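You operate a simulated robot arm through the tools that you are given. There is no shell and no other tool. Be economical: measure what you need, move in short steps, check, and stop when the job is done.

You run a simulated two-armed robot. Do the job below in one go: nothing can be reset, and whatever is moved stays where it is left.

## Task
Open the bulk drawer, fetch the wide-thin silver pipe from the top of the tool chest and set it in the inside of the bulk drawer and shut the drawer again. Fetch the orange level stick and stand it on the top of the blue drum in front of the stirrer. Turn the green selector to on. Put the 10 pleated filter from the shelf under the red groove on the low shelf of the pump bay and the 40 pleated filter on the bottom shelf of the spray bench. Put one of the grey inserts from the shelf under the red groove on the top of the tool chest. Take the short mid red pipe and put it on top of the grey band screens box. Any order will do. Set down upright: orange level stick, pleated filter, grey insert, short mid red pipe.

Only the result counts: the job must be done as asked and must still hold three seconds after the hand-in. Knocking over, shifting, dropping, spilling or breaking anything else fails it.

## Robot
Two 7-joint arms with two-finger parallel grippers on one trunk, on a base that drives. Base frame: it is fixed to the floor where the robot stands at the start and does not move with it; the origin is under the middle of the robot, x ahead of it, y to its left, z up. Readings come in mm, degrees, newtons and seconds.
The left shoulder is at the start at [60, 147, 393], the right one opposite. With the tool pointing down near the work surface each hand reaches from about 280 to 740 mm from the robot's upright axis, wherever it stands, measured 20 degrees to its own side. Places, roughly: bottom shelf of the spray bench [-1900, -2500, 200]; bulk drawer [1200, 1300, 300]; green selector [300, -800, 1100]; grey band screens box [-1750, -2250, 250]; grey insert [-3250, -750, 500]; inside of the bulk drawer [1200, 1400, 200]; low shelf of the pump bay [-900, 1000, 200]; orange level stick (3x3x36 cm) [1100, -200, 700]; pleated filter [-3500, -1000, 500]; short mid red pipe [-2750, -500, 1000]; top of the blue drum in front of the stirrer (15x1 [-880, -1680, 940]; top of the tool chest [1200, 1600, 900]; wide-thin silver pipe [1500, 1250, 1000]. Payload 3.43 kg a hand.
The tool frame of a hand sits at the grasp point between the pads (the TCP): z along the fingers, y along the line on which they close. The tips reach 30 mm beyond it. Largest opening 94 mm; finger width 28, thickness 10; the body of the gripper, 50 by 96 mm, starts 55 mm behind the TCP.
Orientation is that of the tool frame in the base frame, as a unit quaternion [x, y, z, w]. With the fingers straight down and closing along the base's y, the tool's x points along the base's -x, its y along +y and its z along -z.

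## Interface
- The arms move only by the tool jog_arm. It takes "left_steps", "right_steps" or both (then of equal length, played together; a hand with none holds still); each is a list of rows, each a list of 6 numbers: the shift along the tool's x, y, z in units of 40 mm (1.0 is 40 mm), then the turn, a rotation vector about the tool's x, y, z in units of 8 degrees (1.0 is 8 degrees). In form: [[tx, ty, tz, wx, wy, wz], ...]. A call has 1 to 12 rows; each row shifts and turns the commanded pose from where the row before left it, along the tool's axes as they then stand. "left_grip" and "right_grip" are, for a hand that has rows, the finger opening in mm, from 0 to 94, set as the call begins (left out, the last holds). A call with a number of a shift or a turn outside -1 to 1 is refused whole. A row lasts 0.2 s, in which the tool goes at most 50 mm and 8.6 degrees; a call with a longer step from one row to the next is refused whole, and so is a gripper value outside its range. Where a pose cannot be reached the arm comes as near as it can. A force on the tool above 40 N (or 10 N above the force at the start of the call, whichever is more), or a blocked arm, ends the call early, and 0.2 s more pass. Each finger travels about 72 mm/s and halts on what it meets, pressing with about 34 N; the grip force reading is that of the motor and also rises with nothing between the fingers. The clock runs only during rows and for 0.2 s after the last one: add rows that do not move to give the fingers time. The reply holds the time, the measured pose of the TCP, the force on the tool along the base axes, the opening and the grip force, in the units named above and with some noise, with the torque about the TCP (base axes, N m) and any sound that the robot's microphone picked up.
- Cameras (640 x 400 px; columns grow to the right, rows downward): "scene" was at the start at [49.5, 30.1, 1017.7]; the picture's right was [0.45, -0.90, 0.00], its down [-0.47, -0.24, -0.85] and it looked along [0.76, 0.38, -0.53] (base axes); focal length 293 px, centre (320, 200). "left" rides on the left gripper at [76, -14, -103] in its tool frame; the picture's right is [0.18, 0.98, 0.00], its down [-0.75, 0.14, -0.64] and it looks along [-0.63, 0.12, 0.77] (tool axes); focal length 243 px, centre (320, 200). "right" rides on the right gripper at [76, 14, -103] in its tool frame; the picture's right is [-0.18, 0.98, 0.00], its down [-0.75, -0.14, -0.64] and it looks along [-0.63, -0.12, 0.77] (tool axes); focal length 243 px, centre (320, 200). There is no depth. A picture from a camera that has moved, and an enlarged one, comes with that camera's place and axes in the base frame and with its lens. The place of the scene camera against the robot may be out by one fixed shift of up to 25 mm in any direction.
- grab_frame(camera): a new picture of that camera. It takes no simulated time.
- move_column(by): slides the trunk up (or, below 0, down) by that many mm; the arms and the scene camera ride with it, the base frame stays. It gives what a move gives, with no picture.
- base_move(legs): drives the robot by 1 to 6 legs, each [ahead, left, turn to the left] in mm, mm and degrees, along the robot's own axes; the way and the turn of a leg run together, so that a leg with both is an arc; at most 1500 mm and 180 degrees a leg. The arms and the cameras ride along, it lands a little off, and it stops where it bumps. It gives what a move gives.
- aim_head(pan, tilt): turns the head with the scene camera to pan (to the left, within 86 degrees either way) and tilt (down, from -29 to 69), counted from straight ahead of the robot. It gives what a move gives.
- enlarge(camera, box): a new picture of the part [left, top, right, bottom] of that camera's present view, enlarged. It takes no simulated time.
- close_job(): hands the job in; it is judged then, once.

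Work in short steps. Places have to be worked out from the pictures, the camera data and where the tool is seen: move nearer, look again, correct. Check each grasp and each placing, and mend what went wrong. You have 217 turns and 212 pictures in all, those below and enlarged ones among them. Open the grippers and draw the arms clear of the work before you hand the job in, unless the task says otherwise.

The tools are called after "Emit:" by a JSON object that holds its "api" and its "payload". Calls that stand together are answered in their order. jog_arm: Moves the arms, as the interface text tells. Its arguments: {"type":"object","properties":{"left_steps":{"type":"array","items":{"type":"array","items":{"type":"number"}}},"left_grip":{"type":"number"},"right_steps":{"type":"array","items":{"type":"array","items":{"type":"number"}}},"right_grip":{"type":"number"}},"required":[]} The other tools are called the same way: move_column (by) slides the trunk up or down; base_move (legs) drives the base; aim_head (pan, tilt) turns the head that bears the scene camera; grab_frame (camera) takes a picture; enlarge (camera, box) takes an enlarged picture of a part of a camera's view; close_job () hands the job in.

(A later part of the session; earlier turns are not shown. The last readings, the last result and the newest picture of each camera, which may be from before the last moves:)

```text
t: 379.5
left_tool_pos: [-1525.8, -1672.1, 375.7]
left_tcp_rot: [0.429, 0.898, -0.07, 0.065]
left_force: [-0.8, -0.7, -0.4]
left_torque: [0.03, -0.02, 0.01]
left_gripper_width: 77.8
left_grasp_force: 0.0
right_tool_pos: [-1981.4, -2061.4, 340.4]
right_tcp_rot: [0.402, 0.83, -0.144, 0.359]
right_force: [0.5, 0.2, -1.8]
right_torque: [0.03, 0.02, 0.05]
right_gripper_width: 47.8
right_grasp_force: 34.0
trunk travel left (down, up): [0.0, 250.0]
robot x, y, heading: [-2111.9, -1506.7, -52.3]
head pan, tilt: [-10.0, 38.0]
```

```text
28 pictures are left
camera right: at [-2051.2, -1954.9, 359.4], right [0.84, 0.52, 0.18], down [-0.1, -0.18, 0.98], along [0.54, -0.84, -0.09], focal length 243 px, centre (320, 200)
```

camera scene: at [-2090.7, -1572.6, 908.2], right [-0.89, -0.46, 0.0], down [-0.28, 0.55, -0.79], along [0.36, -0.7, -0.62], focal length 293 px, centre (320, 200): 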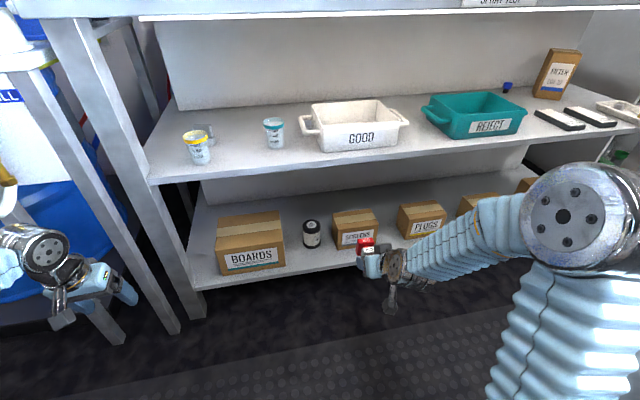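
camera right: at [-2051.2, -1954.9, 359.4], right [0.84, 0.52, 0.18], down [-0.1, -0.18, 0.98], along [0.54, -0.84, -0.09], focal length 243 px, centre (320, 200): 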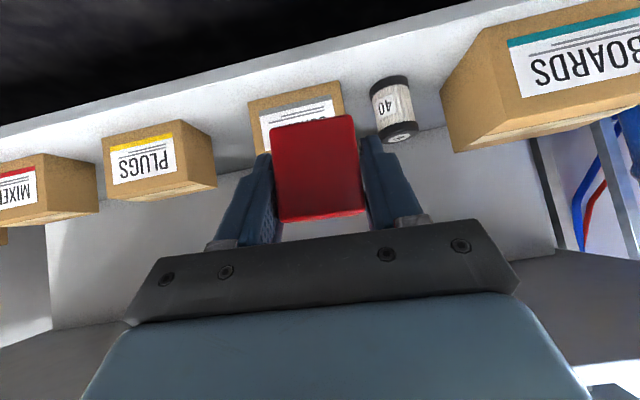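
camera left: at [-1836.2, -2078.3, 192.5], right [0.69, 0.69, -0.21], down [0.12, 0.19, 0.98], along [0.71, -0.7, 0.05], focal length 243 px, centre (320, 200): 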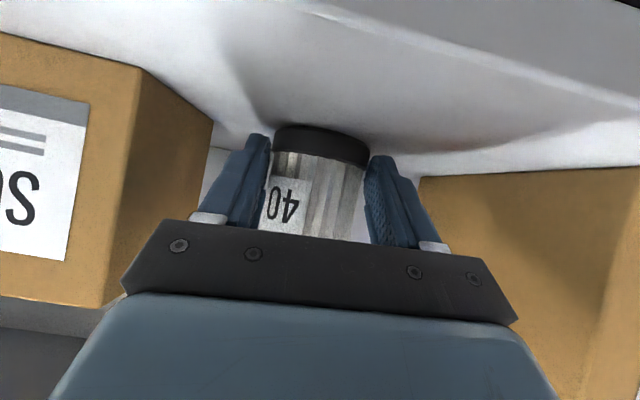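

Box is ~30 mm right of the line, 203 mm ahead. I pull the left hand further back, then base right 30 and ahead 140.

Emit:
{"api": "jog_arm", "payload": {"left_steps": [[0.9, -0.3, -0.3, 0, 0, 0], [0.9, -0.3, -0.3, 0, 0, 0], [0.9, -0.3, -0.3, 0, 0, 0], [0.9, -0.3, -0.3, 0, 0, 0], [0.9, -0.3, -0.3, 0, 0, 0]]}}

Emit:
{"api": "base_move", "payload": {"legs": [[0, -30, 0], [150, 0, 0]]}}

Emit:
{"api": "enlarge", "payload": {"camera": "scene", "box": [240, 180, 440, 310]}}

Emit:
{"api": "grab_frame", "payload": {"camera": "right"}}

```text
t: 380.7
left_tool_pos: [-1688.5, -1560.2, 406.6]
left_tcp_rot: [0.429, 0.898, -0.071, 0.063]
left_force: [0.1, -0.1, 0.3]
left_torque: [0.03, 0.0, -0.02]
left_gripper_width: 78.0
left_grasp_force: 0.0
right_tool_pos: [-1982.7, -2060.6, 339.1]
right_tcp_rot: [0.403, 0.829, -0.144, 0.359]
right_force: [0.1, -0.4, -2.7]
right_torque: [0.07, 0.02, -0.01]
right_gripper_width: 47.7
right_grasp_force: 34.3
trunk travel left (down, up): [0.0, 250.0]
robot x, y, heading: [-2113.0, -1509.8, -52.7]
head pan, tilt: [-10.0, 38.0]
```

```text
t: 382.5
left_tool_pos: [-1616.2, -1702.0, 406.9]
left_tcp_rot: [0.429, 0.898, -0.07, 0.066]
left_force: [0.4, 1.0, 0.3]
left_torque: [0.0, 0.0, -0.01]
left_gripper_width: 78.0
left_grasp_force: 0.1
right_tool_pos: [-1910.8, -2201.6, 340.3]
right_tcp_rot: [0.402, 0.83, -0.144, 0.36]
right_force: [-0.2, 0.8, -2.0]
right_torque: [0.05, 0.04, -0.03]
right_gripper_width: 48.0
right_grasp_force: 34.1
trunk travel left (down, up): [0.0, 250.0]
robot x, y, heading: [-2042.6, -1650.0, -52.4]
head pan, tilt: [-10.0, 38.0]
```

```text
3.08 times, centred on (340, 245) of scene
camera zoom: at [-2020.3, -1714.4, 908.2], right [-0.89, -0.46, 0.0], down [-0.28, 0.55, -0.79], along [0.36, -0.7, -0.62], focal length 903 px, centre (258, 62)
```

zoom: 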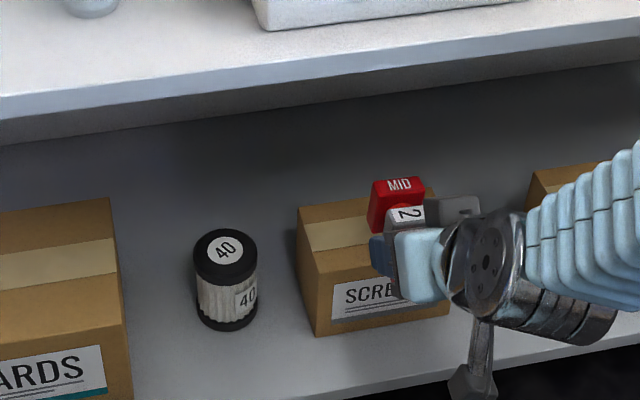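

```text
26 pictures are left
camera right: at [-1980.7, -2096.6, 359.4], right [0.84, 0.52, 0.18], down [-0.1, -0.18, 0.98], along [0.54, -0.84, -0.09], focal length 243 px, centre (320, 200)
```

right: 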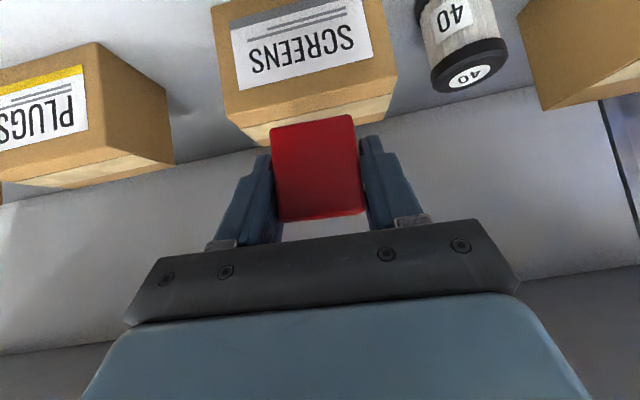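

Aligned with the SCREENS box; ahead 93 mm and then lower to contact.

Emit:
{"api": "base_move", "payload": {"legs": [[93, -8, 0]]}}

Emit:
{"api": "jog_arm", "payload": {"right_steps": [[0.35, -0.02, 0.35, 0, 0, 0], [0.2, -0.01, 0.2, 0, 0, 0]]}}

Emit:
{"api": "enlarge", "payload": {"camera": "scene", "box": [260, 200, 440, 320]}}

Emit:
{"api": "grab_frame", "payload": {"camera": "right"}}

```text
t: 383.6
left_tool_pos: [-1565.7, -1781.3, 405.3]
left_tcp_rot: [0.429, 0.898, -0.071, 0.065]
left_force: [-0.7, -0.2, 0.3]
left_torque: [-0.02, 0.02, -0.01]
left_gripper_width: 78.1
left_grasp_force: 0.1
right_tool_pos: [-1860.3, -2281.8, 340.8]
right_tcp_rot: [0.403, 0.83, -0.144, 0.358]
right_force: [0.4, 0.0, -2.0]
right_torque: [0.03, 0.03, -0.02]
right_gripper_width: 48.0
right_grasp_force: 34.3
trunk travel left (down, up): [0.0, 250.0]
robot x, y, heading: [-1987.6, -1731.5, -52.8]
head pan, tilt: [-10.0, 38.0]
```

```text
t: 384.2
left_tool_pos: [-1566.1, -1781.4, 405.8]
left_tcp_rot: [0.429, 0.898, -0.071, 0.065]
left_force: [-0.4, -0.1, 0.3]
left_torque: [0.01, 0.03, 0.01]
left_gripper_width: 77.9
left_grasp_force: 0.0
right_tool_pos: [-1861.4, -2281.7, 310.1]
right_tcp_rot: [0.404, 0.829, -0.146, 0.359]
right_force: [0.4, 0.2, -1.7]
right_torque: [0.0, 0.05, -0.03]
right_gripper_width: 47.7
right_grasp_force: 34.6
trunk travel left (down, up): [0.0, 250.0]
robot x, y, heading: [-1993.8, -1729.6, -52.5]
head pan, tilt: [-10.0, 38.0]
```

```text
3.33 times, centred on (350, 260) of scene
camera zoom: at [-1970.0, -1793.4, 908.2], right [-0.89, -0.46, 0.0], down [-0.28, 0.55, -0.79], along [0.36, -0.7, -0.62], focal length 978 px, centre (220, 0)
```

zoom: 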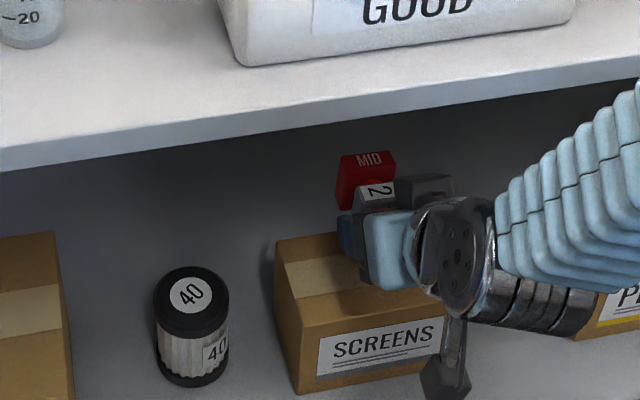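

```text
24 pictures are left
camera right: at [-1930.2, -2175.9, 328.5], right [0.84, 0.52, 0.18], down [-0.1, -0.18, 0.98], along [0.54, -0.84, -0.09], focal length 243 px, centre (320, 200)
```

right: 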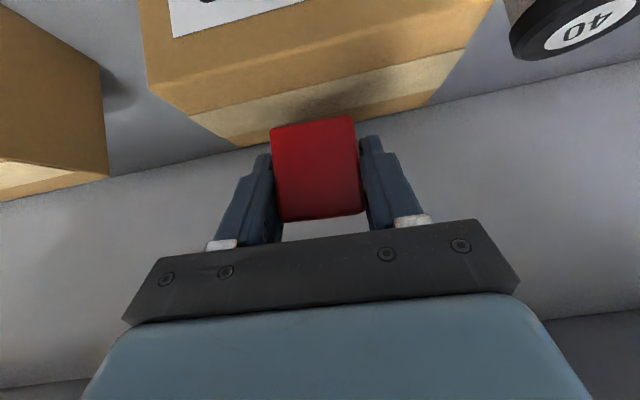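

The pipe sits right over the box. Lower to contact.

Emit:
{"api": "jog_arm", "payload": {"right_steps": [[0.2, -0.01, 0.2, 0, 0, 0], [0.12, -0.005, 0.12, 0, 0, 0], [0.1, -0.005, 0.1, 0, 0, 0], [0.1, -0.005, 0.1, 0, 0, 0], [0.1, -0.005, 0.1, 0, 0, 0], [0.1, -0.005, 0.1, 0, 0, 0]]}}

Emit:
{"api": "enlarge", "payload": {"camera": "scene", "box": [260, 200, 440, 320]}}

```text
t: 385.1
left_tool_pos: [-1566.5, -1780.1, 406.0]
left_tcp_rot: [0.428, 0.899, -0.07, 0.065]
left_force: [0.1, -0.3, 0.7]
left_torque: [0.0, -0.01, -0.01]
left_gripper_width: 77.8
left_grasp_force: 0.0
right_tool_pos: [-1857.4, -2284.0, 292.4]
right_tcp_rot: [0.399, 0.827, -0.149, 0.367]
right_force: [-2.4, 4.4, 22.8]
right_torque: [-0.13, 0.57, -0.15]
right_gripper_width: 48.3
right_grasp_force: 34.4
trunk travel left (down, up): [0.0, 250.0]
robot x, y, heading: [-1990.9, -1731.8, -52.5]
head pan, tilt: [-10.0, 38.0]
stopped in row 4 (right hand): the force on the tool passed its limit at 49 N (the readings are from after the stop); the commanded pose is now the measured one
```

```text
3.33 times, centred on (350, 260) of scene
camera zoom: at [-1970.3, -1792.1, 908.4], right [-0.89, -0.46, 0.0], down [-0.28, 0.55, -0.79], along [0.36, -0.7, -0.61], focal length 978 px, centre (220, 0)
```

zoom: 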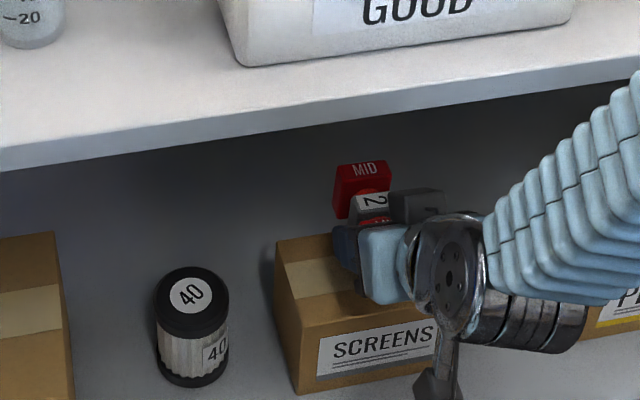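

Contact; the far end looks tilted up a little, so I pitch 8° to level it, then release.

Emit:
{"api": "jog_arm", "payload": {"right_steps": [[-0.1, 0, -0.1, 0, 0.8, 0], [0, 0, 0, 0, 0.5, 0], [0.06, 0, 0.06, 0, 0, 0]]}}

Emit:
{"api": "enlarge", "payload": {"camera": "scene", "box": [300, 220, 420, 300]}}

```text
t: 385.9
left_tool_pos: [-1566.4, -1782.0, 407.5]
left_tcp_rot: [0.429, 0.898, -0.07, 0.066]
left_force: [-1.0, 0.4, 0.8]
left_torque: [-0.04, -0.02, 0.05]
left_gripper_width: 77.9
left_grasp_force: 0.1
right_tool_pos: [-1859.7, -2283.3, 293.3]
right_tcp_rot: [0.412, 0.857, -0.111, 0.289]
right_force: [-5.4, 4.2, 21.0]
right_torque: [-0.32, 0.55, -0.05]
right_gripper_width: 48.1
right_grasp_force: 33.9
trunk travel left (down, up): [0.0, 250.0]
robot x, y, heading: [-1993.8, -1731.2, -52.6]
head pan, tilt: [-10.0, 38.0]
```

```text
5.00 times, centred on (360, 260) of scene
camera zoom: at [-1970.4, -1792.2, 908.7], right [-0.89, -0.46, 0.0], down [-0.28, 0.55, -0.79], along [0.36, -0.7, -0.61], focal length 1467 px, centre (120, -100)
```

zoom: 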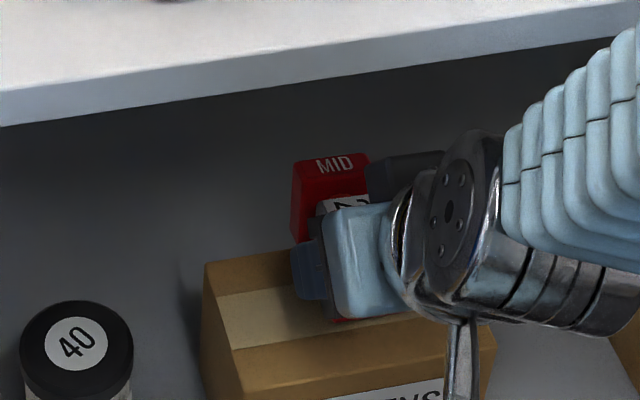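

Pipe is a little far back; raise slightly, back 16 mm, lower again and release.

Emit:
{"api": "jog_arm", "payload": {"right_steps": [[-0.16, 0, -0.2, 0, 0, 0]]}}

Emit:
{"api": "base_move", "payload": {"legs": [[-16, 0, 0]]}}

Emit:
{"api": "jog_arm", "payload": {"right_steps": [[0.08, 0, 0.1, 0, 0, 0], [0.06, 0, 0.08, 0, 0, 0], [0.06, 0, 0.08, 0, 0, 0], [0.06, 0, 0.08, 0, 0, 0]]}}

Emit:
{"api": "jog_arm", "payload": {"right_grip": 66, "right_steps": [[0, 0, 0, 0, 0, 0], [0, 0, 0, 0, 0, 0], [0, 0, 0, 0, 0, 0], [-0.1, 0, -0.12, 0, 0, 0], [0, 0, -0.8, 0, 0, 0]]}}

Emit:
{"api": "enlarge", "payload": {"camera": "scene", "box": [280, 200, 440, 300]}}

```text
t: 386.3
left_tool_pos: [-1566.4, -1780.0, 406.1]
left_tcp_rot: [0.429, 0.898, -0.07, 0.064]
left_force: [0.1, 0.7, 0.6]
left_torque: [0.01, 0.0, -0.01]
left_gripper_width: 78.1
left_grasp_force: 0.0
right_tool_pos: [-1857.9, -2283.2, 300.3]
right_tcp_rot: [0.414, 0.857, -0.109, 0.286]
right_force: [-1.1, -0.1, -1.7]
right_torque: [0.03, 0.05, 0.05]
right_gripper_width: 47.8
right_grasp_force: 33.7
trunk travel left (down, up): [0.0, 250.0]
robot x, y, heading: [-1992.1, -1731.3, -52.6]
head pan, tilt: [-10.0, 38.0]
```

```text
t: 387.0
left_tool_pos: [-1575.3, -1768.0, 406.7]
left_tcp_rot: [0.428, 0.899, -0.069, 0.065]
left_force: [0.0, -0.1, -0.2]
left_torque: [0.0, -0.02, -0.04]
left_gripper_width: 77.7
left_grasp_force: 0.1
right_tool_pos: [-1865.9, -2270.6, 302.2]
right_tcp_rot: [0.412, 0.857, -0.111, 0.289]
right_force: [1.2, -1.5, 10.9]
right_torque: [-0.72, -0.29, 0.03]
right_gripper_width: 48.1
right_grasp_force: 34.0
trunk travel left (down, up): [0.0, 250.0]
robot x, y, heading: [-2003.7, -1717.3, -52.4]
head pan, tilt: [-10.0, 38.0]
```

```text
t: 387.9
left_tool_pos: [-1575.4, -1768.3, 407.3]
left_tcp_rot: [0.429, 0.898, -0.07, 0.065]
left_force: [0.3, -0.2, 0.2]
left_torque: [0.0, 0.01, 0.01]
left_gripper_width: 77.9
left_grasp_force: 0.0
right_tool_pos: [-1865.4, -2271.8, 293.9]
right_tcp_rot: [0.411, 0.856, -0.113, 0.293]
right_force: [-1.6, 2.5, 14.1]
right_torque: [-0.82, -0.2, -0.08]
right_gripper_width: 48.0
right_grasp_force: 34.2
trunk travel left (down, up): [0.0, 250.0]
robot x, y, heading: [-1999.7, -1717.3, -52.6]
head pan, tilt: [-10.0, 38.0]
stopped in row 4 (right hand): the force on the tool passed its limit at 46 N (the readings are from after the stop); the commanded pose is now the measured one
```

```text
t: 389.1
left_tool_pos: [-1575.8, -1768.7, 405.6]
left_tcp_rot: [0.429, 0.898, -0.07, 0.065]
left_force: [0.6, -0.5, 0.7]
left_torque: [0.0, 0.01, 0.01]
left_gripper_width: 78.1
left_grasp_force: 0.0
right_tool_pos: [-1881.0, -2256.5, 322.5]
right_tcp_rot: [0.413, 0.856, -0.112, 0.29]
right_force: [0.3, 0.0, -0.2]
right_torque: [0.01, 0.0, -0.01]
right_gripper_width: 66.1
right_grasp_force: 0.1
trunk travel left (down, up): [0.0, 250.0]
robot x, y, heading: [-2000.4, -1713.7, -52.6]
head pan, tilt: [-10.0, 38.0]
```

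```text
4.00 times, centred on (360, 250) of scene
camera zoom: at [-1980.0, -1780.6, 908.0], right [-0.89, -0.46, 0.0], down [-0.28, 0.55, -0.79], along [0.36, -0.7, -0.62], focal length 1174 px, centre (160, 0)
```

zoom: 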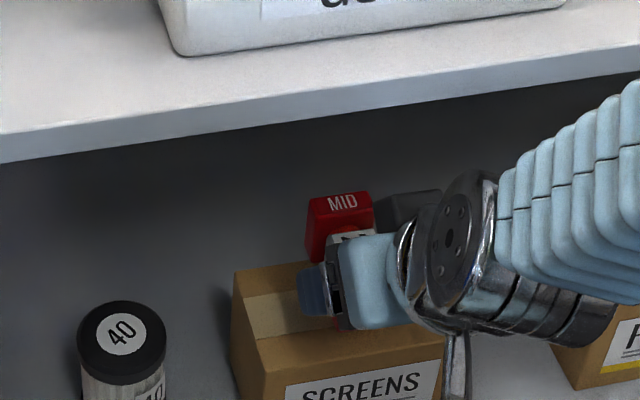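

Released; retract the hand and back off, then verify.

Emit:
{"api": "jog_arm", "payload": {"right_steps": [[0, 0, -0.8, 0, 0, 0], [0, 0, -0.8, 0, 0, 0]]}}

Emit:
{"api": "base_move", "payload": {"legs": [[-350, 0, 0]]}}

Emit:
{"api": "enlarge", "payload": {"camera": "scene", "box": [280, 150, 440, 270]}}

```text
t: 389.7
left_tool_pos: [-1575.7, -1767.4, 405.5]
left_tcp_rot: [0.429, 0.898, -0.07, 0.066]
left_force: [-0.5, 0.2, -0.5]
left_torque: [-0.01, 0.01, -0.03]
left_gripper_width: 78.0
left_grasp_force: 0.1
right_tool_pos: [-1903.5, -2231.0, 375.1]
right_tcp_rot: [0.412, 0.856, -0.112, 0.291]
right_force: [0.2, 0.5, -0.4]
right_torque: [-0.04, -0.02, 0.02]
right_gripper_width: 65.9
right_grasp_force: 0.1
trunk travel left (down, up): [0.0, 250.0]
robot x, y, heading: [-2000.2, -1717.8, -52.6]
head pan, tilt: [-10.0, 38.0]
```

```text
t: 391.9
left_tool_pos: [-1787.4, -1493.0, 405.4]
left_tcp_rot: [0.428, 0.899, -0.07, 0.065]
left_force: [-0.4, -0.2, 0.7]
left_torque: [0.02, -0.02, 0.0]
left_gripper_width: 77.9
left_grasp_force: 0.1
right_tool_pos: [-2116.7, -1956.1, 375.2]
right_tcp_rot: [0.412, 0.856, -0.112, 0.291]
right_force: [-1.0, -0.2, 0.8]
right_torque: [0.04, 0.0, 0.01]
right_gripper_width: 65.9
right_grasp_force: 0.0
trunk travel left (down, up): [0.0, 250.0]
robot x, y, heading: [-2211.5, -1441.7, -52.2]
head pan, tilt: [-10.0, 38.0]
```

```text
3.33 times, centred on (360, 210) of scene
camera zoom: at [-2191.5, -1504.6, 908.2], right [-0.89, -0.46, 0.0], down [-0.28, 0.55, -0.79], along [0.36, -0.7, -0.62], focal length 978 px, centre (187, 167)
```

zoom: 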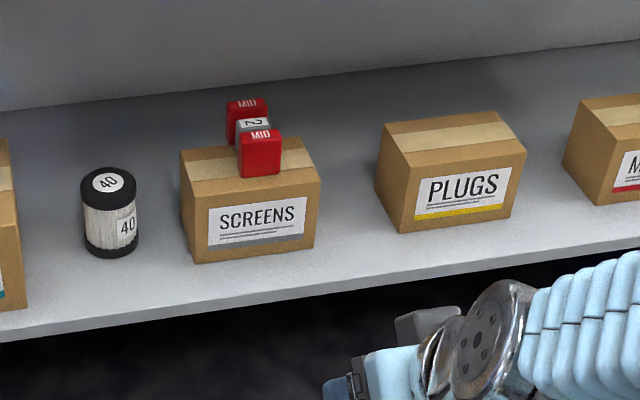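

Pipe stands upright on the SCREENS box. Next: filter 10 (≈(-3293,-837)) with the left hand and insert 5L (≈(-3022,-761)) with the right. Turn around, raise trunk and set both hands to ~40° pitch.

Emit:
{"api": "move_column", "payload": {"by": 170}}

Emit:
{"api": "base_move", "payload": {"legs": [[0, 0, 180]]}}

Emit:
{"api": "jog_arm", "payload": {"left_grip": 94, "right_grip": 70, "left_steps": [[0, 0, 0, 0, -0.9, 0], [0, 0, 0, 0, -0.9, 0], [0, 0, 0, 0, -0.9, 0], [0, 0, 0, 0, -0.9, 0], [0, 0, 0, 0, -0.9, 0], [0, 0, 0, 0, -0.9, 0]], "right_steps": [[0, 0, 0, 0, -0.8, 0], [0, 0, 0, 0, -0.6, 0], [0, 0, 0, 0, 0, 0], [0, 0, 0, 0, 0, 0], [0, 0, 0, 0, 0, 0], [0, 0, 0, 0, 0, 0]]}}

Emit:
{"api": "base_move", "payload": {"legs": [[150, 200, 0]]}}

Emit:
{"api": "grab_frame", "payload": {"camera": "left"}}

```text
t: 393.9
left_tool_pos: [-1786.7, -1492.3, 576.2]
left_tcp_rot: [0.428, 0.899, -0.069, 0.065]
left_force: [0.5, 0.4, 1.0]
left_torque: [0.03, 0.01, -0.04]
left_gripper_width: 78.0
left_grasp_force: 0.0
right_tool_pos: [-2116.5, -1955.7, 545.2]
right_tcp_rot: [0.412, 0.856, -0.112, 0.292]
right_force: [-0.1, -1.0, 1.5]
right_torque: [0.06, 0.03, -0.03]
right_gripper_width: 66.2
right_grasp_force: 0.1
trunk travel left (down, up): [-170.0, 80.0]
robot x, y, heading: [-2213.6, -1440.2, -52.5]
head pan, tilt: [-10.0, 38.0]
```

```text
t: 401.6
left_tool_pos: [-2638.4, -1396.1, 576.7]
left_tcp_rot: [0.901, -0.423, -0.066, -0.07]
left_force: [0.2, 0.4, -0.3]
left_torque: [0.01, 0.02, 0.0]
left_gripper_width: 77.9
left_grasp_force: 0.1
right_tool_pos: [-2314.0, -929.2, 545.5]
right_tcp_rot: [0.858, -0.406, -0.293, -0.111]
right_force: [-0.4, 0.1, -0.1]
right_torque: [0.01, 0.0, -0.01]
right_gripper_width: 65.9
right_grasp_force: 0.1
trunk travel left (down, up): [-170.0, 80.0]
robot x, y, heading: [-2214.6, -1439.0, 128.0]
head pan, tilt: [-10.0, 38.0]
```

```text
t: 403.0
left_tool_pos: [-2722.3, -1386.5, 640.0]
left_tcp_rot: [0.813, -0.37, -0.391, -0.222]
left_force: [0.1, 0.4, 0.5]
left_torque: [0.05, -0.02, 0.03]
left_gripper_width: 93.8
left_grasp_force: 0.1
left hand out of reach, approached as far as the arm can: row 2, 3, 4, 5, 6
right_tool_pos: [-2314.5, -929.4, 546.1]
right_tcp_rot: [0.826, -0.395, -0.374, -0.15]
right_force: [1.3, -0.4, -0.2]
right_torque: [-0.01, 0.01, -0.02]
right_gripper_width: 70.0
right_grasp_force: 0.0
trunk travel left (down, up): [-170.0, 80.0]
robot x, y, heading: [-2216.6, -1440.4, 128.3]
head pan, tilt: [-10.0, 38.0]
```

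```text
t: 404.9
left_tool_pos: [-2973.7, -1392.1, 637.9]
left_tcp_rot: [0.814, -0.369, -0.391, -0.22]
left_force: [0.5, -0.1, 0.2]
left_torque: [0.02, 0.02, -0.03]
left_gripper_width: 93.7
left_grasp_force: 0.1
right_tool_pos: [-2568.0, -934.6, 545.8]
right_tcp_rot: [0.826, -0.394, -0.375, -0.149]
right_force: [-0.2, 0.0, 0.0]
right_torque: [-0.03, 0.0, 0.04]
right_gripper_width: 69.6
right_grasp_force: 0.1
trunk travel left (down, up): [-170.0, 80.0]
robot x, y, heading: [-2462.8, -1446.2, 128.6]
head pan, tilt: [-10.0, 38.0]
```

```text
19 pictures are left
camera left: at [-2881.7, -1481.7, 641.5], right [-0.68, -0.7, -0.22], down [-0.12, -0.18, 0.98], along [-0.72, 0.69, 0.04], focal length 243 px, centre (320, 200)
```

left: 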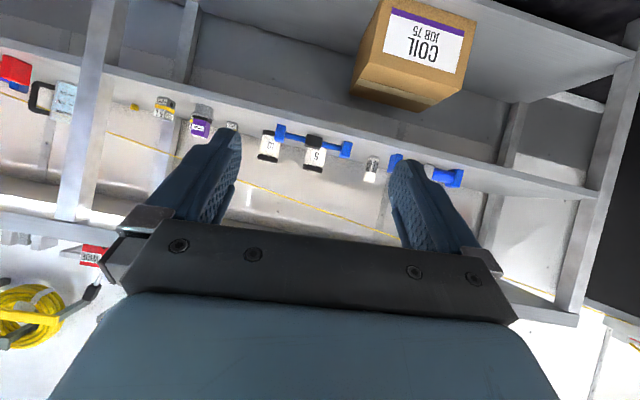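

The 10 jar computes to (-3284,-838,545), matching. Base right 103 and ahead 330; retract right hand slightly; then extend the left hand most of the way.

Emit:
{"api": "jog_arm", "payload": {"right_steps": [[0.6, 0, -0.7, 0, 0, 0], [0.6, 0, -0.7, 0, 0, 0], [0.6, 0, -0.7, 0, 0, 0]]}}

Emit:
{"api": "base_move", "payload": {"legs": [[0, -103, 0], [330, 0, 0]]}}

Emit:
{"api": "jog_arm", "payload": {"left_steps": [[-0.6, 0, 0.75, 0, 0, 0], [-0.6, 0, 0.75, 0, 0, 0], [-0.6, 0, 0.75, 0, 0, 0], [-0.6, 0, 0.75, 0, 0, 0]]}}

Emit:
{"api": "grab_frame", "payload": {"camera": "left"}}

```text
t: 405.6
left_tool_pos: [-2973.4, -1393.2, 639.1]
left_tcp_rot: [0.814, -0.368, -0.391, -0.221]
left_force: [-1.0, 0.3, -0.1]
left_torque: [-0.03, 0.02, -0.02]
left_gripper_width: 94.2
left_grasp_force: 0.1
right_tool_pos: [-2535.4, -942.3, 579.5]
right_tcp_rot: [0.827, -0.392, -0.375, -0.149]
right_force: [0.5, 0.5, -0.5]
right_torque: [0.01, 0.0, -0.01]
right_gripper_width: 69.8
right_grasp_force: 0.0
right hand out of reach, approached as far as the arm can: row 1, 2, 3
trunk travel left (down, up): [-170.0, 80.0]
robot x, y, heading: [-2467.1, -1447.1, 128.2]
head pan, tilt: [-10.0, 38.0]
```

```text
t: 408.6
left_tool_pos: [-3093.9, -1070.5, 637.8]
left_tcp_rot: [0.812, -0.372, -0.391, -0.223]
left_force: [0.1, -0.5, 1.1]
left_torque: [0.01, 0.02, -0.01]
left_gripper_width: 94.0
left_grasp_force: 0.2
right_tool_pos: [-2652.1, -623.4, 579.4]
right_tcp_rot: [0.825, -0.397, -0.373, -0.151]
right_force: [0.0, -0.9, -0.9]
right_torque: [-0.04, -0.02, -0.03]
right_gripper_width: 70.0
right_grasp_force: 0.0
trunk travel left (down, up): [-170.0, 80.0]
robot x, y, heading: [-2585.0, -1128.2, 127.9]
head pan, tilt: [-10.0, 38.0]
```

```text
t: 409.6
left_tool_pos: [-3191.8, -953.4, 644.1]
left_tcp_rot: [0.812, -0.371, -0.392, -0.221]
left_force: [0.6, 0.0, 0.0]
left_torque: [-0.01, 0.0, 0.0]
left_gripper_width: 93.8
left_grasp_force: 0.1
right_tool_pos: [-2651.9, -622.9, 578.6]
right_tcp_rot: [0.825, -0.396, -0.374, -0.15]
right_force: [-0.5, 0.8, -0.4]
right_torque: [-0.02, 0.0, 0.02]
right_gripper_width: 69.9
right_grasp_force: 0.0
trunk travel left (down, up): [-170.0, 80.0]
robot x, y, heading: [-2590.6, -1128.7, 127.8]
head pan, tilt: [-10.0, 38.0]
```

```text
18 pictures are left
camera left: at [-3100.2, -1041.4, 645.8], right [-0.69, -0.69, -0.22], down [-0.12, -0.18, 0.98], along [-0.72, 0.7, 0.04], focal length 243 px, centre (320, 200)
```

left: 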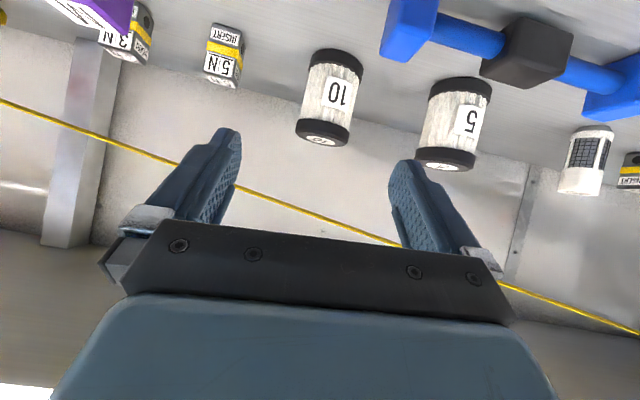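

Aligned. Move the remaining ~157 mm along the tool axis and close on the 10 jar.

Emit:
{"api": "jog_arm", "payload": {"left_steps": [[-0.3, 0.22, 0.7, 0, 0, 0], [0, 0, 0.9, 0, 0, 0], [0, 0, 0.9, 0, 0, 0], [0, 0, 0.8, 0, 0, 0], [0, 0, 0.6, 0, 0, 0]]}}

Emit:
{"api": "jog_arm", "payload": {"left_grip": 40, "left_steps": [[0, 0, 0, 0, 0, 0], [0, 0, 0, 0, 0, 0], [0, 0, 0, 0, 0, 0], [0, 0, 0, 0, 0, 0]]}}

Emit:
{"api": "grab_frame", "payload": {"camera": "left"}}

```text
t: 410.8
left_tool_pos: [-3277.1, -892.8, 561.0]
left_tcp_rot: [0.812, -0.372, -0.39, -0.222]
left_force: [-0.3, 0.3, 0.7]
left_torque: [0.0, 0.02, 0.01]
left_gripper_width: 93.9
left_grasp_force: 0.0
left hand out of reach, approached as far as the arm can: row 3, 4, 5
right_tool_pos: [-2650.9, -622.5, 579.2]
right_tcp_rot: [0.825, -0.396, -0.374, -0.15]
right_force: [-0.5, -0.5, 0.3]
right_torque: [-0.02, 0.03, 0.02]
right_gripper_width: 69.8
right_grasp_force: 0.0
trunk travel left (down, up): [-170.0, 80.0]
robot x, y, heading: [-2584.0, -1127.3, 127.8]
head pan, tilt: [-10.0, 38.0]
```

```text
t: 411.8
left_tool_pos: [-3278.0, -892.7, 561.2]
left_tcp_rot: [0.812, -0.372, -0.391, -0.222]
left_force: [0.2, 0.1, 0.4]
left_torque: [0.02, -0.01, -0.02]
left_gripper_width: 39.9
left_grasp_force: 0.0
right_tool_pos: [-2651.7, -623.4, 578.8]
right_tcp_rot: [0.825, -0.397, -0.373, -0.151]
right_force: [-0.3, 0.0, 0.3]
right_torque: [0.0, 0.03, 0.02]
right_gripper_width: 70.1
right_grasp_force: 0.1
trunk travel left (down, up): [-170.0, 80.0]
robot x, y, heading: [-2586.1, -1124.0, 127.6]
head pan, tilt: [-10.0, 38.0]
```

```text
17 pictures are left
camera left: at [-3185.5, -982.7, 563.8], right [-0.69, -0.69, -0.22], down [-0.12, -0.18, 0.98], along [-0.72, 0.7, 0.04], focal length 243 px, centre (320, 200)
```

left: 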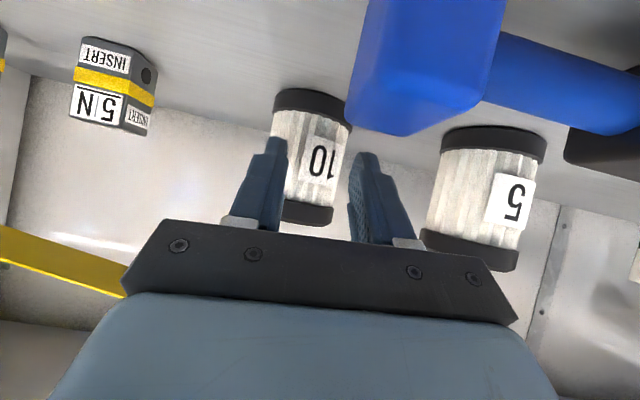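

The arm fell ~40 mm short, closing on nothing. Open, nudge the base ahead 32 and right 14, then close again.

Emit:
{"api": "jog_arm", "payload": {"left_grip": 94, "left_steps": [[0, 0, 0, 0, 0, 0], [0, 0, 0, 0, 0, 0], [0, 0, 0, 0, 0, 0], [0, 0, 0, 0, 0, 0]]}}

Emit:
{"api": "base_move", "payload": {"legs": [[34, -14, 0]]}}

Emit:
{"api": "jog_arm", "payload": {"left_grip": 40, "left_steps": [[0, 0, 0, 0, 0, 0], [0, 0, 0, 0, 0, 0], [0, 0, 0, 0, 0, 0], [0, 0, 0, 0, 0, 0]]}}

```text
t: 412.8
left_tool_pos: [-3277.1, -891.6, 560.6]
left_tcp_rot: [0.813, -0.371, -0.39, -0.222]
left_force: [-0.4, 0.6, -0.6]
left_torque: [0.02, 0.02, 0.03]
left_gripper_width: 93.9
left_grasp_force: 0.1
right_tool_pos: [-2651.8, -622.3, 579.2]
right_tcp_rot: [0.825, -0.397, -0.374, -0.15]
right_force: [0.3, 0.6, 0.6]
right_torque: [0.03, -0.01, -0.02]
right_gripper_width: 70.0
right_grasp_force: 0.1
trunk travel left (down, up): [-170.0, 80.0]
robot x, y, heading: [-2579.3, -1129.7, 127.8]
head pan, tilt: [-10.0, 38.0]
```

```text
t: 413.6
left_tool_pos: [-3286.9, -858.1, 562.5]
left_tcp_rot: [0.812, -0.372, -0.391, -0.223]
left_force: [0.5, 0.4, 0.0]
left_torque: [-0.01, 0.02, -0.03]
left_gripper_width: 94.1
left_grasp_force: 0.1
right_tool_pos: [-2661.1, -587.4, 580.2]
right_tcp_rot: [0.825, -0.396, -0.374, -0.15]
right_force: [-0.1, 0.8, -0.1]
right_torque: [-0.01, -0.02, 0.0]
right_gripper_width: 69.9
right_grasp_force: 0.1
trunk travel left (down, up): [-170.0, 80.0]
robot x, y, heading: [-2595.1, -1090.6, 127.7]
head pan, tilt: [-10.0, 38.0]
```

```text
t: 414.6
left_tool_pos: [-3286.5, -857.4, 561.1]
left_tcp_rot: [0.812, -0.371, -0.391, -0.222]
left_force: [-0.5, -1.2, -0.1]
left_torque: [-0.05, 0.04, 0.01]
left_gripper_width: 61.5
left_grasp_force: 33.9
right_tool_pos: [-2661.7, -588.6, 578.5]
right_tcp_rot: [0.825, -0.396, -0.374, -0.15]
right_force: [-0.2, -0.1, 0.2]
right_torque: [-0.01, -0.02, 0.01]
right_gripper_width: 69.7
right_grasp_force: 0.1
trunk travel left (down, up): [-170.0, 80.0]
robot x, y, heading: [-2597.0, -1092.2, 127.7]
head pan, tilt: [-10.0, 38.0]
```

Gripped (61.5 mm). Lift 48 mm with the trunk and back out; then face the insert 5L with the right hand.

Emit:
{"api": "move_column", "payload": {"by": 48}}

Emit:
{"api": "base_move", "payload": {"legs": [[-320, 0, 0]]}}

Emit:
{"api": "grab_frame", "payload": {"camera": "left"}}

```text
t: 415.5
left_tool_pos: [-3285.2, -857.4, 609.5]
left_tcp_rot: [0.813, -0.371, -0.39, -0.222]
left_force: [0.6, -0.8, -0.8]
left_torque: [-0.02, -0.05, -0.02]
left_gripper_width: 61.4
left_grasp_force: 34.6
right_tool_pos: [-2661.6, -589.2, 626.8]
right_tcp_rot: [0.825, -0.396, -0.374, -0.15]
right_force: [0.5, -0.1, 0.1]
right_torque: [-0.01, -0.01, -0.03]
right_gripper_width: 70.0
right_grasp_force: 0.1
trunk travel left (down, up): [-218.0, 32.0]
robot x, y, heading: [-2593.6, -1094.7, 127.7]
head pan, tilt: [-10.0, 38.0]
```

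```text
t: 417.6
left_tool_pos: [-3089.3, -1107.0, 608.4]
left_tcp_rot: [0.812, -0.373, -0.39, -0.223]
left_force: [-0.4, -0.5, -1.6]
left_torque: [-0.03, -0.04, 0.03]
left_gripper_width: 61.2
left_grasp_force: 34.4
right_tool_pos: [-2463.8, -841.7, 626.7]
right_tcp_rot: [0.824, -0.398, -0.374, -0.152]
right_force: [-0.9, 0.5, 0.1]
right_torque: [0.01, 0.0, 0.02]
right_gripper_width: 70.0
right_grasp_force: 0.1
trunk travel left (down, up): [-218.0, 32.0]
robot x, y, heading: [-2399.8, -1348.0, 127.6]
head pan, tilt: [-10.0, 38.0]
```

```text
16 pictures are left
camera left: at [-2998.8, -1198.0, 611.7], right [-0.69, -0.69, -0.22], down [-0.13, -0.18, 0.98], along [-0.71, 0.7, 0.04], focal length 243 px, centre (320, 200)
```

left: 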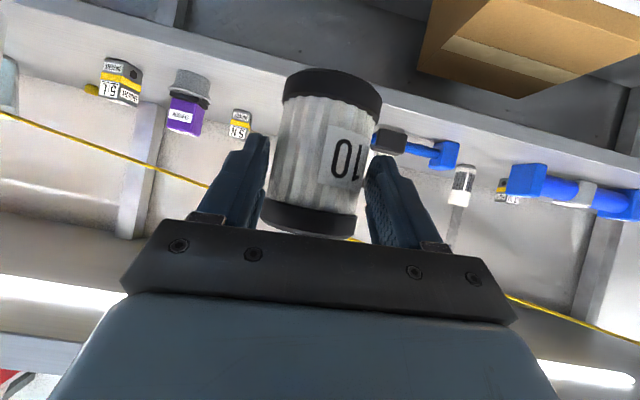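

Filter 10 held. Insert 5L ≈(-3023,-756,523). Retract the left hand, then base left 390 and ahead 200, and look with the right camera.

Emit:
{"api": "jog_arm", "payload": {"left_steps": [[0.6, 0, -0.75, 0, 0, 0], [0.6, 0, -0.75, 0, 0, 0], [0.6, 0, -0.75, 0, 0, 0], [0.6, 0, -0.75, 0, 0, 0]]}}

Emit:
{"api": "base_move", "payload": {"legs": [[0, 390, 0], [190, 0, 0]]}}

Emit:
{"api": "grab_frame", "payload": {"camera": "right"}}

```text
t: 418.6
left_tool_pos: [-2994.8, -1226.6, 603.7]
left_tcp_rot: [0.811, -0.374, -0.39, -0.223]
left_force: [-0.7, -0.2, -1.7]
left_torque: [-0.03, 0.01, 0.02]
left_gripper_width: 61.1
left_grasp_force: 34.0
right_tool_pos: [-2462.6, -841.1, 627.9]
right_tcp_rot: [0.824, -0.399, -0.373, -0.151]
right_force: [0.3, 0.3, -0.2]
right_torque: [0.0, 0.04, 0.01]
right_gripper_width: 69.8
right_grasp_force: 0.1
trunk travel left (down, up): [-218.0, 32.0]
robot x, y, heading: [-2399.3, -1346.6, 127.5]
head pan, tilt: [-10.0, 38.0]
```

```text
t: 422.2
left_tool_pos: [-3414.6, -1304.5, 604.7]
left_tcp_rot: [0.811, -0.375, -0.39, -0.224]
left_force: [0.8, -0.2, -0.7]
left_torque: [0.0, 0.0, -0.01]
left_gripper_width: 61.0
left_grasp_force: 34.3
right_tool_pos: [-2880.0, -920.7, 627.2]
right_tcp_rot: [0.824, -0.399, -0.373, -0.151]
right_force: [0.4, -0.1, 0.0]
right_torque: [0.02, -0.01, 0.04]
right_gripper_width: 69.9
right_grasp_force: 0.1
trunk travel left (down, up): [-218.0, 32.0]
robot x, y, heading: [-2818.9, -1426.3, 127.2]
head pan, tilt: [-10.0, 38.0]
```

```text
15 pictures are left
camera right: at [-2809.9, -1027.5, 642.5], right [-0.83, -0.52, 0.18], down [0.12, 0.15, 0.98], along [-0.54, 0.84, -0.06], focal length 243 px, centre (320, 200)
```

right: 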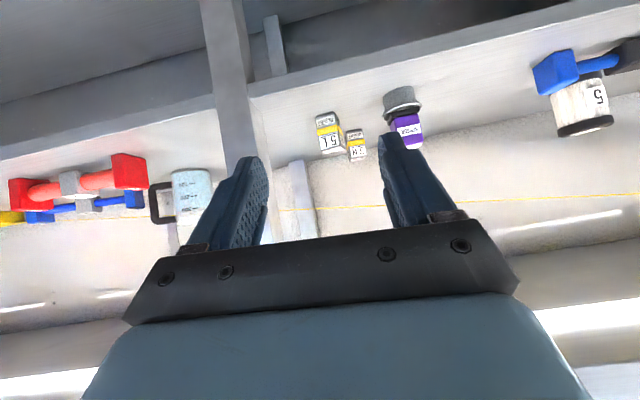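

5L confirmed at (-3025,-750). Narrow the fingers to 58 and approach to 60 mm short, then check.

Emit:
{"api": "jog_arm", "payload": {"right_grip": 58, "right_steps": [[-0.95, 0, 0.4, 0, 0, 0], [-0.94, 0, 0.4, 0, 0, 0], [0, 0, 0.9, 0, 0, 0], [0, 0, 0.9, 0, 0, 0], [0, 0, 0.9, 0, 0, 0], [0, 0, 0.7, 0, 0, 0]]}}

Emit:
{"api": "grab_frame", "payload": {"camera": "right"}}

```text
t: 423.6
left_tool_pos: [-3414.8, -1303.6, 604.6]
left_tcp_rot: [0.811, -0.375, -0.389, -0.224]
left_force: [-0.1, -0.3, -1.0]
left_torque: [-0.02, -0.05, 0.0]
left_gripper_width: 61.1
left_grasp_force: 34.7
right_tool_pos: [-2994.4, -786.0, 570.8]
right_tcp_rot: [0.822, -0.401, -0.374, -0.153]
right_force: [0.3, -0.6, 0.1]
right_torque: [0.01, 0.0, -0.02]
right_gripper_width: 57.8
right_grasp_force: 0.0
trunk travel left (down, up): [-218.0, 32.0]
robot x, y, heading: [-2820.3, -1425.7, 127.2]
head pan, tilt: [-10.0, 38.0]
```

```text
14 pictures are left
camera right: at [-2923.1, -892.9, 585.9], right [-0.83, -0.52, 0.18], down [0.12, 0.15, 0.98], along [-0.54, 0.84, -0.06], focal length 243 px, centre (320, 200)
```

right: 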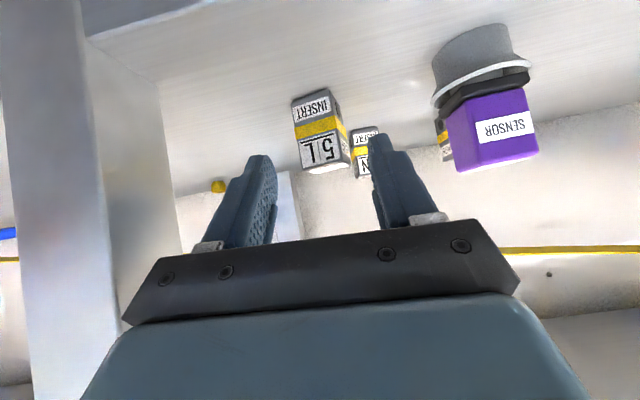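

Centred on 5L. Final 58 mm, then close.

Emit:
{"api": "jog_arm", "payload": {"right_steps": [[-0.1, 0, 0.75, 0, 0, 0], [0, 0, 0.68, 0, 0, 0]]}}

Emit:
{"api": "jog_arm", "payload": {"right_grip": 15, "right_steps": [[0, 0, 0, 0, 0, 0], [0, 0, 0, 0, 0, 0], [0, 0, 0, 0, 0, 0], [0, 0, 0, 0, 0, 0]]}}

Emit:
{"api": "grab_frame", "payload": {"camera": "right"}}

```text
t: 424.2
left_tool_pos: [-3414.8, -1303.9, 604.3]
left_tcp_rot: [0.811, -0.375, -0.389, -0.224]
left_force: [-0.1, -0.2, -1.3]
left_torque: [-0.04, -0.05, 0.03]
left_gripper_width: 61.0
left_grasp_force: 34.0
right_tool_pos: [-3024.5, -754.5, 534.0]
right_tcp_rot: [0.823, -0.4, -0.374, -0.153]
right_force: [0.2, -1.0, -0.8]
right_torque: [0.0, 0.03, 0.03]
right_gripper_width: 58.2
right_grasp_force: 0.2
trunk travel left (down, up): [-218.0, 32.0]
robot x, y, heading: [-2818.9, -1426.0, 127.3]
head pan, tilt: [-10.0, 38.0]
```

```text
t: 425.2
left_tool_pos: [-3413.7, -1303.5, 605.1]
left_tcp_rot: [0.811, -0.375, -0.39, -0.224]
left_force: [0.2, -0.7, -1.1]
left_torque: [-0.03, -0.02, 0.0]
left_gripper_width: 60.9
left_grasp_force: 33.9
right_tool_pos: [-3025.3, -753.4, 533.6]
right_tcp_rot: [0.824, -0.4, -0.373, -0.151]
right_force: [-0.4, 0.3, 0.6]
right_torque: [-0.03, 0.02, -0.03]
right_gripper_width: 33.7
right_grasp_force: 34.4
trunk travel left (down, up): [-218.0, 32.0]
robot x, y, heading: [-2820.9, -1427.6, 127.3]
head pan, tilt: [-10.0, 38.0]
```

```text
13 pictures are left
camera right: at [-2953.2, -860.9, 549.0], right [-0.83, -0.52, 0.18], down [0.12, 0.15, 0.98], along [-0.54, 0.84, -0.06], focal length 243 px, centre (320, 200)
```

right: 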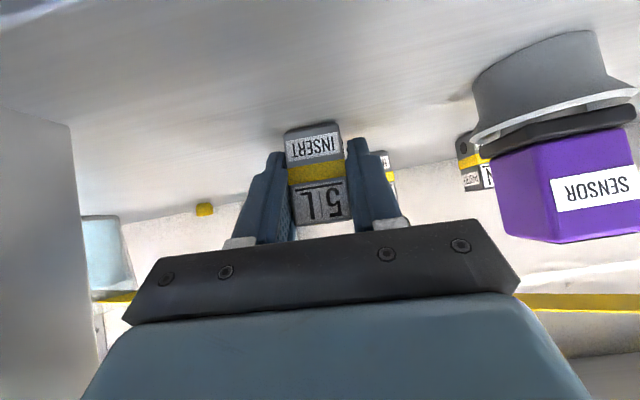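

Insert gripped. Lift with the trunk, back out, and drive along the aisle to the pump bay.

Emit:
{"api": "move_column", "payload": {"by": 32}}

Emit:
{"api": "base_move", "payload": {"legs": [[-330, 0, 0], [0, -1450, 0], [0, -1450, 0], [0, -450, 0]]}}

Emit:
{"api": "aim_head", "payload": {"pan": 25, "tilt": 35}}

Emit:
{"api": "grab_frame", "payload": {"camera": "scene"}}

```text
t: 426.0
left_tool_pos: [-3413.7, -1305.0, 636.0]
left_tcp_rot: [0.811, -0.375, -0.39, -0.224]
left_force: [-0.5, -0.5, -0.4]
left_torque: [-0.03, -0.03, 0.03]
left_gripper_width: 60.9
left_grasp_force: 33.3
right_tool_pos: [-3022.5, -752.5, 565.3]
right_tcp_rot: [0.824, -0.4, -0.373, -0.151]
right_force: [-0.6, 1.0, -1.3]
right_torque: [-0.03, -0.04, 0.0]
right_gripper_width: 33.8
right_grasp_force: 34.3
trunk travel left (down, up): [-250.0, 0.0]
robot x, y, heading: [-2817.1, -1426.5, 127.0]
head pan, tilt: [-10.0, 38.0]
```

```text
t: 444.0
left_tool_pos: [-588.8, 483.0, 635.4]
left_tcp_rot: [0.811, -0.375, -0.389, -0.224]
left_force: [0.4, 0.4, -0.6]
left_torque: [0.0, -0.07, 0.0]
left_gripper_width: 60.6
left_grasp_force: 33.8
right_tool_pos: [-200.1, 1034.8, 564.7]
right_tcp_rot: [0.824, -0.399, -0.372, -0.151]
right_force: [0.7, 0.2, -1.9]
right_torque: [-0.01, -0.03, -0.02]
right_gripper_width: 33.6
right_grasp_force: 33.7
trunk travel left (down, up): [-250.0, 0.0]
robot x, y, heading: [7.4, 361.7, 127.2]
head pan, tilt: [-10.0, 38.0]
```

```text
t: 445.0
left_tool_pos: [-590.4, 483.2, 636.2]
left_tcp_rot: [0.811, -0.374, -0.39, -0.223]
left_force: [0.1, 1.0, -0.7]
left_torque: [-0.03, -0.05, 0.03]
left_gripper_width: 60.8
left_grasp_force: 34.3
right_tool_pos: [-198.5, 1035.0, 565.0]
right_tcp_rot: [0.824, -0.399, -0.373, -0.151]
right_force: [0.6, 0.1, -1.2]
right_torque: [-0.03, 0.0, -0.02]
right_gripper_width: 33.8
right_grasp_force: 34.0
trunk travel left (down, up): [-250.0, 0.0]
robot x, y, heading: [6.8, 364.6, 127.3]
head pan, tilt: [25.0, 35.0]
```

```text
12 pictures are left
camera scene: at [-54.2, 369.1, 1162.7], right [0.46, 0.89, 0.0], down [0.51, -0.27, -0.82], along [-0.73, 0.38, -0.57], focal length 293 px, centre (320, 200)
```

scene: 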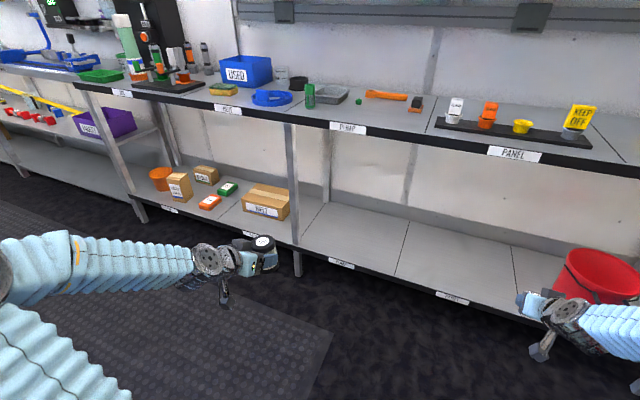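

PUMP low-shelf is the empty section right of the leg; target ≈(-900,965). Lower the trunk, retract the right hand, extend and lower the left hand.

Emit:
{"api": "move_column", "payload": {"by": -250}}

Emit:
{"api": "jog_arm", "payload": {"left_steps": [[-0.6, 0, 0.75, 0, 0, 0], [-0.6, 0, 0.75, 0, 0, 0], [-0.6, 0, 0.75, 0, 0, 0], [-0.6, 0, 0.75, 0, 0, 0], [0.8, 0.07, 0.6, 0, 0, 0], [0.8, 0.07, 0.6, 0, 0, 0], [0.7, 0.06, 0.5, 0, 0, 0]], "right_steps": [[0.6, 0, -0.7, 0, 0, 0], [0.6, 0, -0.7, 0, 0, 0], [0.6, 0, -0.7, 0, 0, 0], [0.6, 0, -0.7, 0, 0, 0], [0.6, 0, -0.7, 0, 0, 0], [0, 0, 0, 0, 0, 0], [0, 0, 0, 0, 0, 0]]}}

Emit:
{"api": "base_move", "payload": {"legs": [[0, -40, 0], [260, 0, 0]]}}

Emit:
{"api": "grab_frame", "payload": {"camera": "scene"}}

```text
t: 447.6
left_tool_pos: [-590.4, 483.2, 385.9]
left_tcp_rot: [0.811, -0.374, -0.389, -0.224]
left_force: [0.0, 0.4, -1.3]
left_torque: [-0.02, -0.03, 0.03]
left_gripper_width: 60.5
left_grasp_force: 34.1
right_tool_pos: [-199.7, 1034.2, 316.2]
right_tcp_rot: [0.824, -0.399, -0.373, -0.152]
right_force: [-0.3, 0.1, -1.1]
right_torque: [0.0, -0.02, -0.01]
right_gripper_width: 33.4
right_grasp_force: 33.4
trunk travel left (down, up): [0.0, 250.0]
robot x, y, heading: [5.3, 358.4, 127.2]
head pan, tilt: [25.0, 35.0]
```

```text
t: 449.2
left_tool_pos: [-684.8, 602.7, 275.7]
left_tcp_rot: [0.811, -0.373, -0.39, -0.224]
left_force: [0.2, -0.6, -1.1]
left_torque: [-0.04, 0.0, 0.0]
left_gripper_width: 60.7
left_grasp_force: 34.0
right_tool_pos: [-82.5, 892.5, 320.9]
right_tcp_rot: [0.824, -0.399, -0.373, -0.151]
right_force: [-0.4, -0.2, -1.5]
right_torque: [-0.02, -0.03, 0.04]
right_gripper_width: 33.7
right_grasp_force: 34.2
trunk travel left (down, up): [0.0, 250.0]
robot x, y, heading: [5.1, 362.8, 127.2]
head pan, tilt: [25.0, 35.0]
```

```text
t: 451.5
left_tool_pos: [-811.2, 830.4, 277.6]
left_tcp_rot: [0.812, -0.373, -0.39, -0.223]
left_force: [10.1, -6.5, 2.2]
left_torque: [-0.28, -0.51, -0.28]
left_gripper_width: 60.8
left_grasp_force: 33.8
right_tool_pos: [-209.7, 1122.6, 321.2]
right_tcp_rot: [0.824, -0.398, -0.373, -0.152]
right_force: [0.0, 0.1, -1.3]
right_torque: [0.0, -0.02, -0.01]
right_gripper_width: 33.6
right_grasp_force: 34.1
trunk travel left (down, up): [0.0, 250.0]
robot x, y, heading: [-117.5, 590.8, 127.8]
head pan, tilt: [25.0, 35.0]
```

```text
11 pictures are left
camera scene: at [-180.1, 598.3, 912.8], right [0.46, 0.89, 0.0], down [0.51, -0.26, -0.82], along [-0.73, 0.38, -0.57], focal length 293 px, centre (320, 200)
```

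scene: 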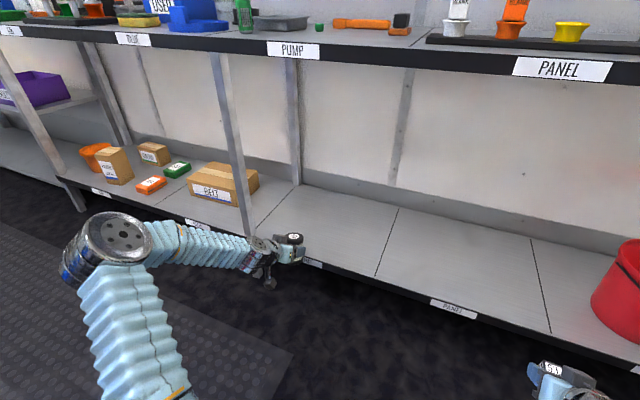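

A 12 N contact on the left hand; check with the left camera.

Emit:
{"api": "grab_frame", "payload": {"camera": "left"}}

```text
10 pictures are left
camera left: at [-720.0, 739.4, 279.5], right [-0.69, -0.69, -0.22], down [-0.13, -0.18, 0.98], along [-0.71, 0.7, 0.04], focal length 243 px, centre (320, 200)
```

left: 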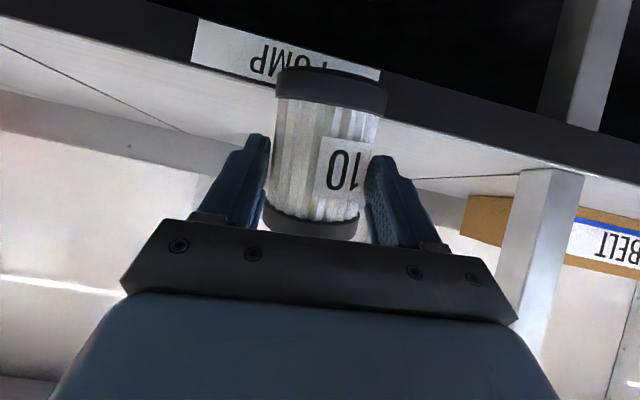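

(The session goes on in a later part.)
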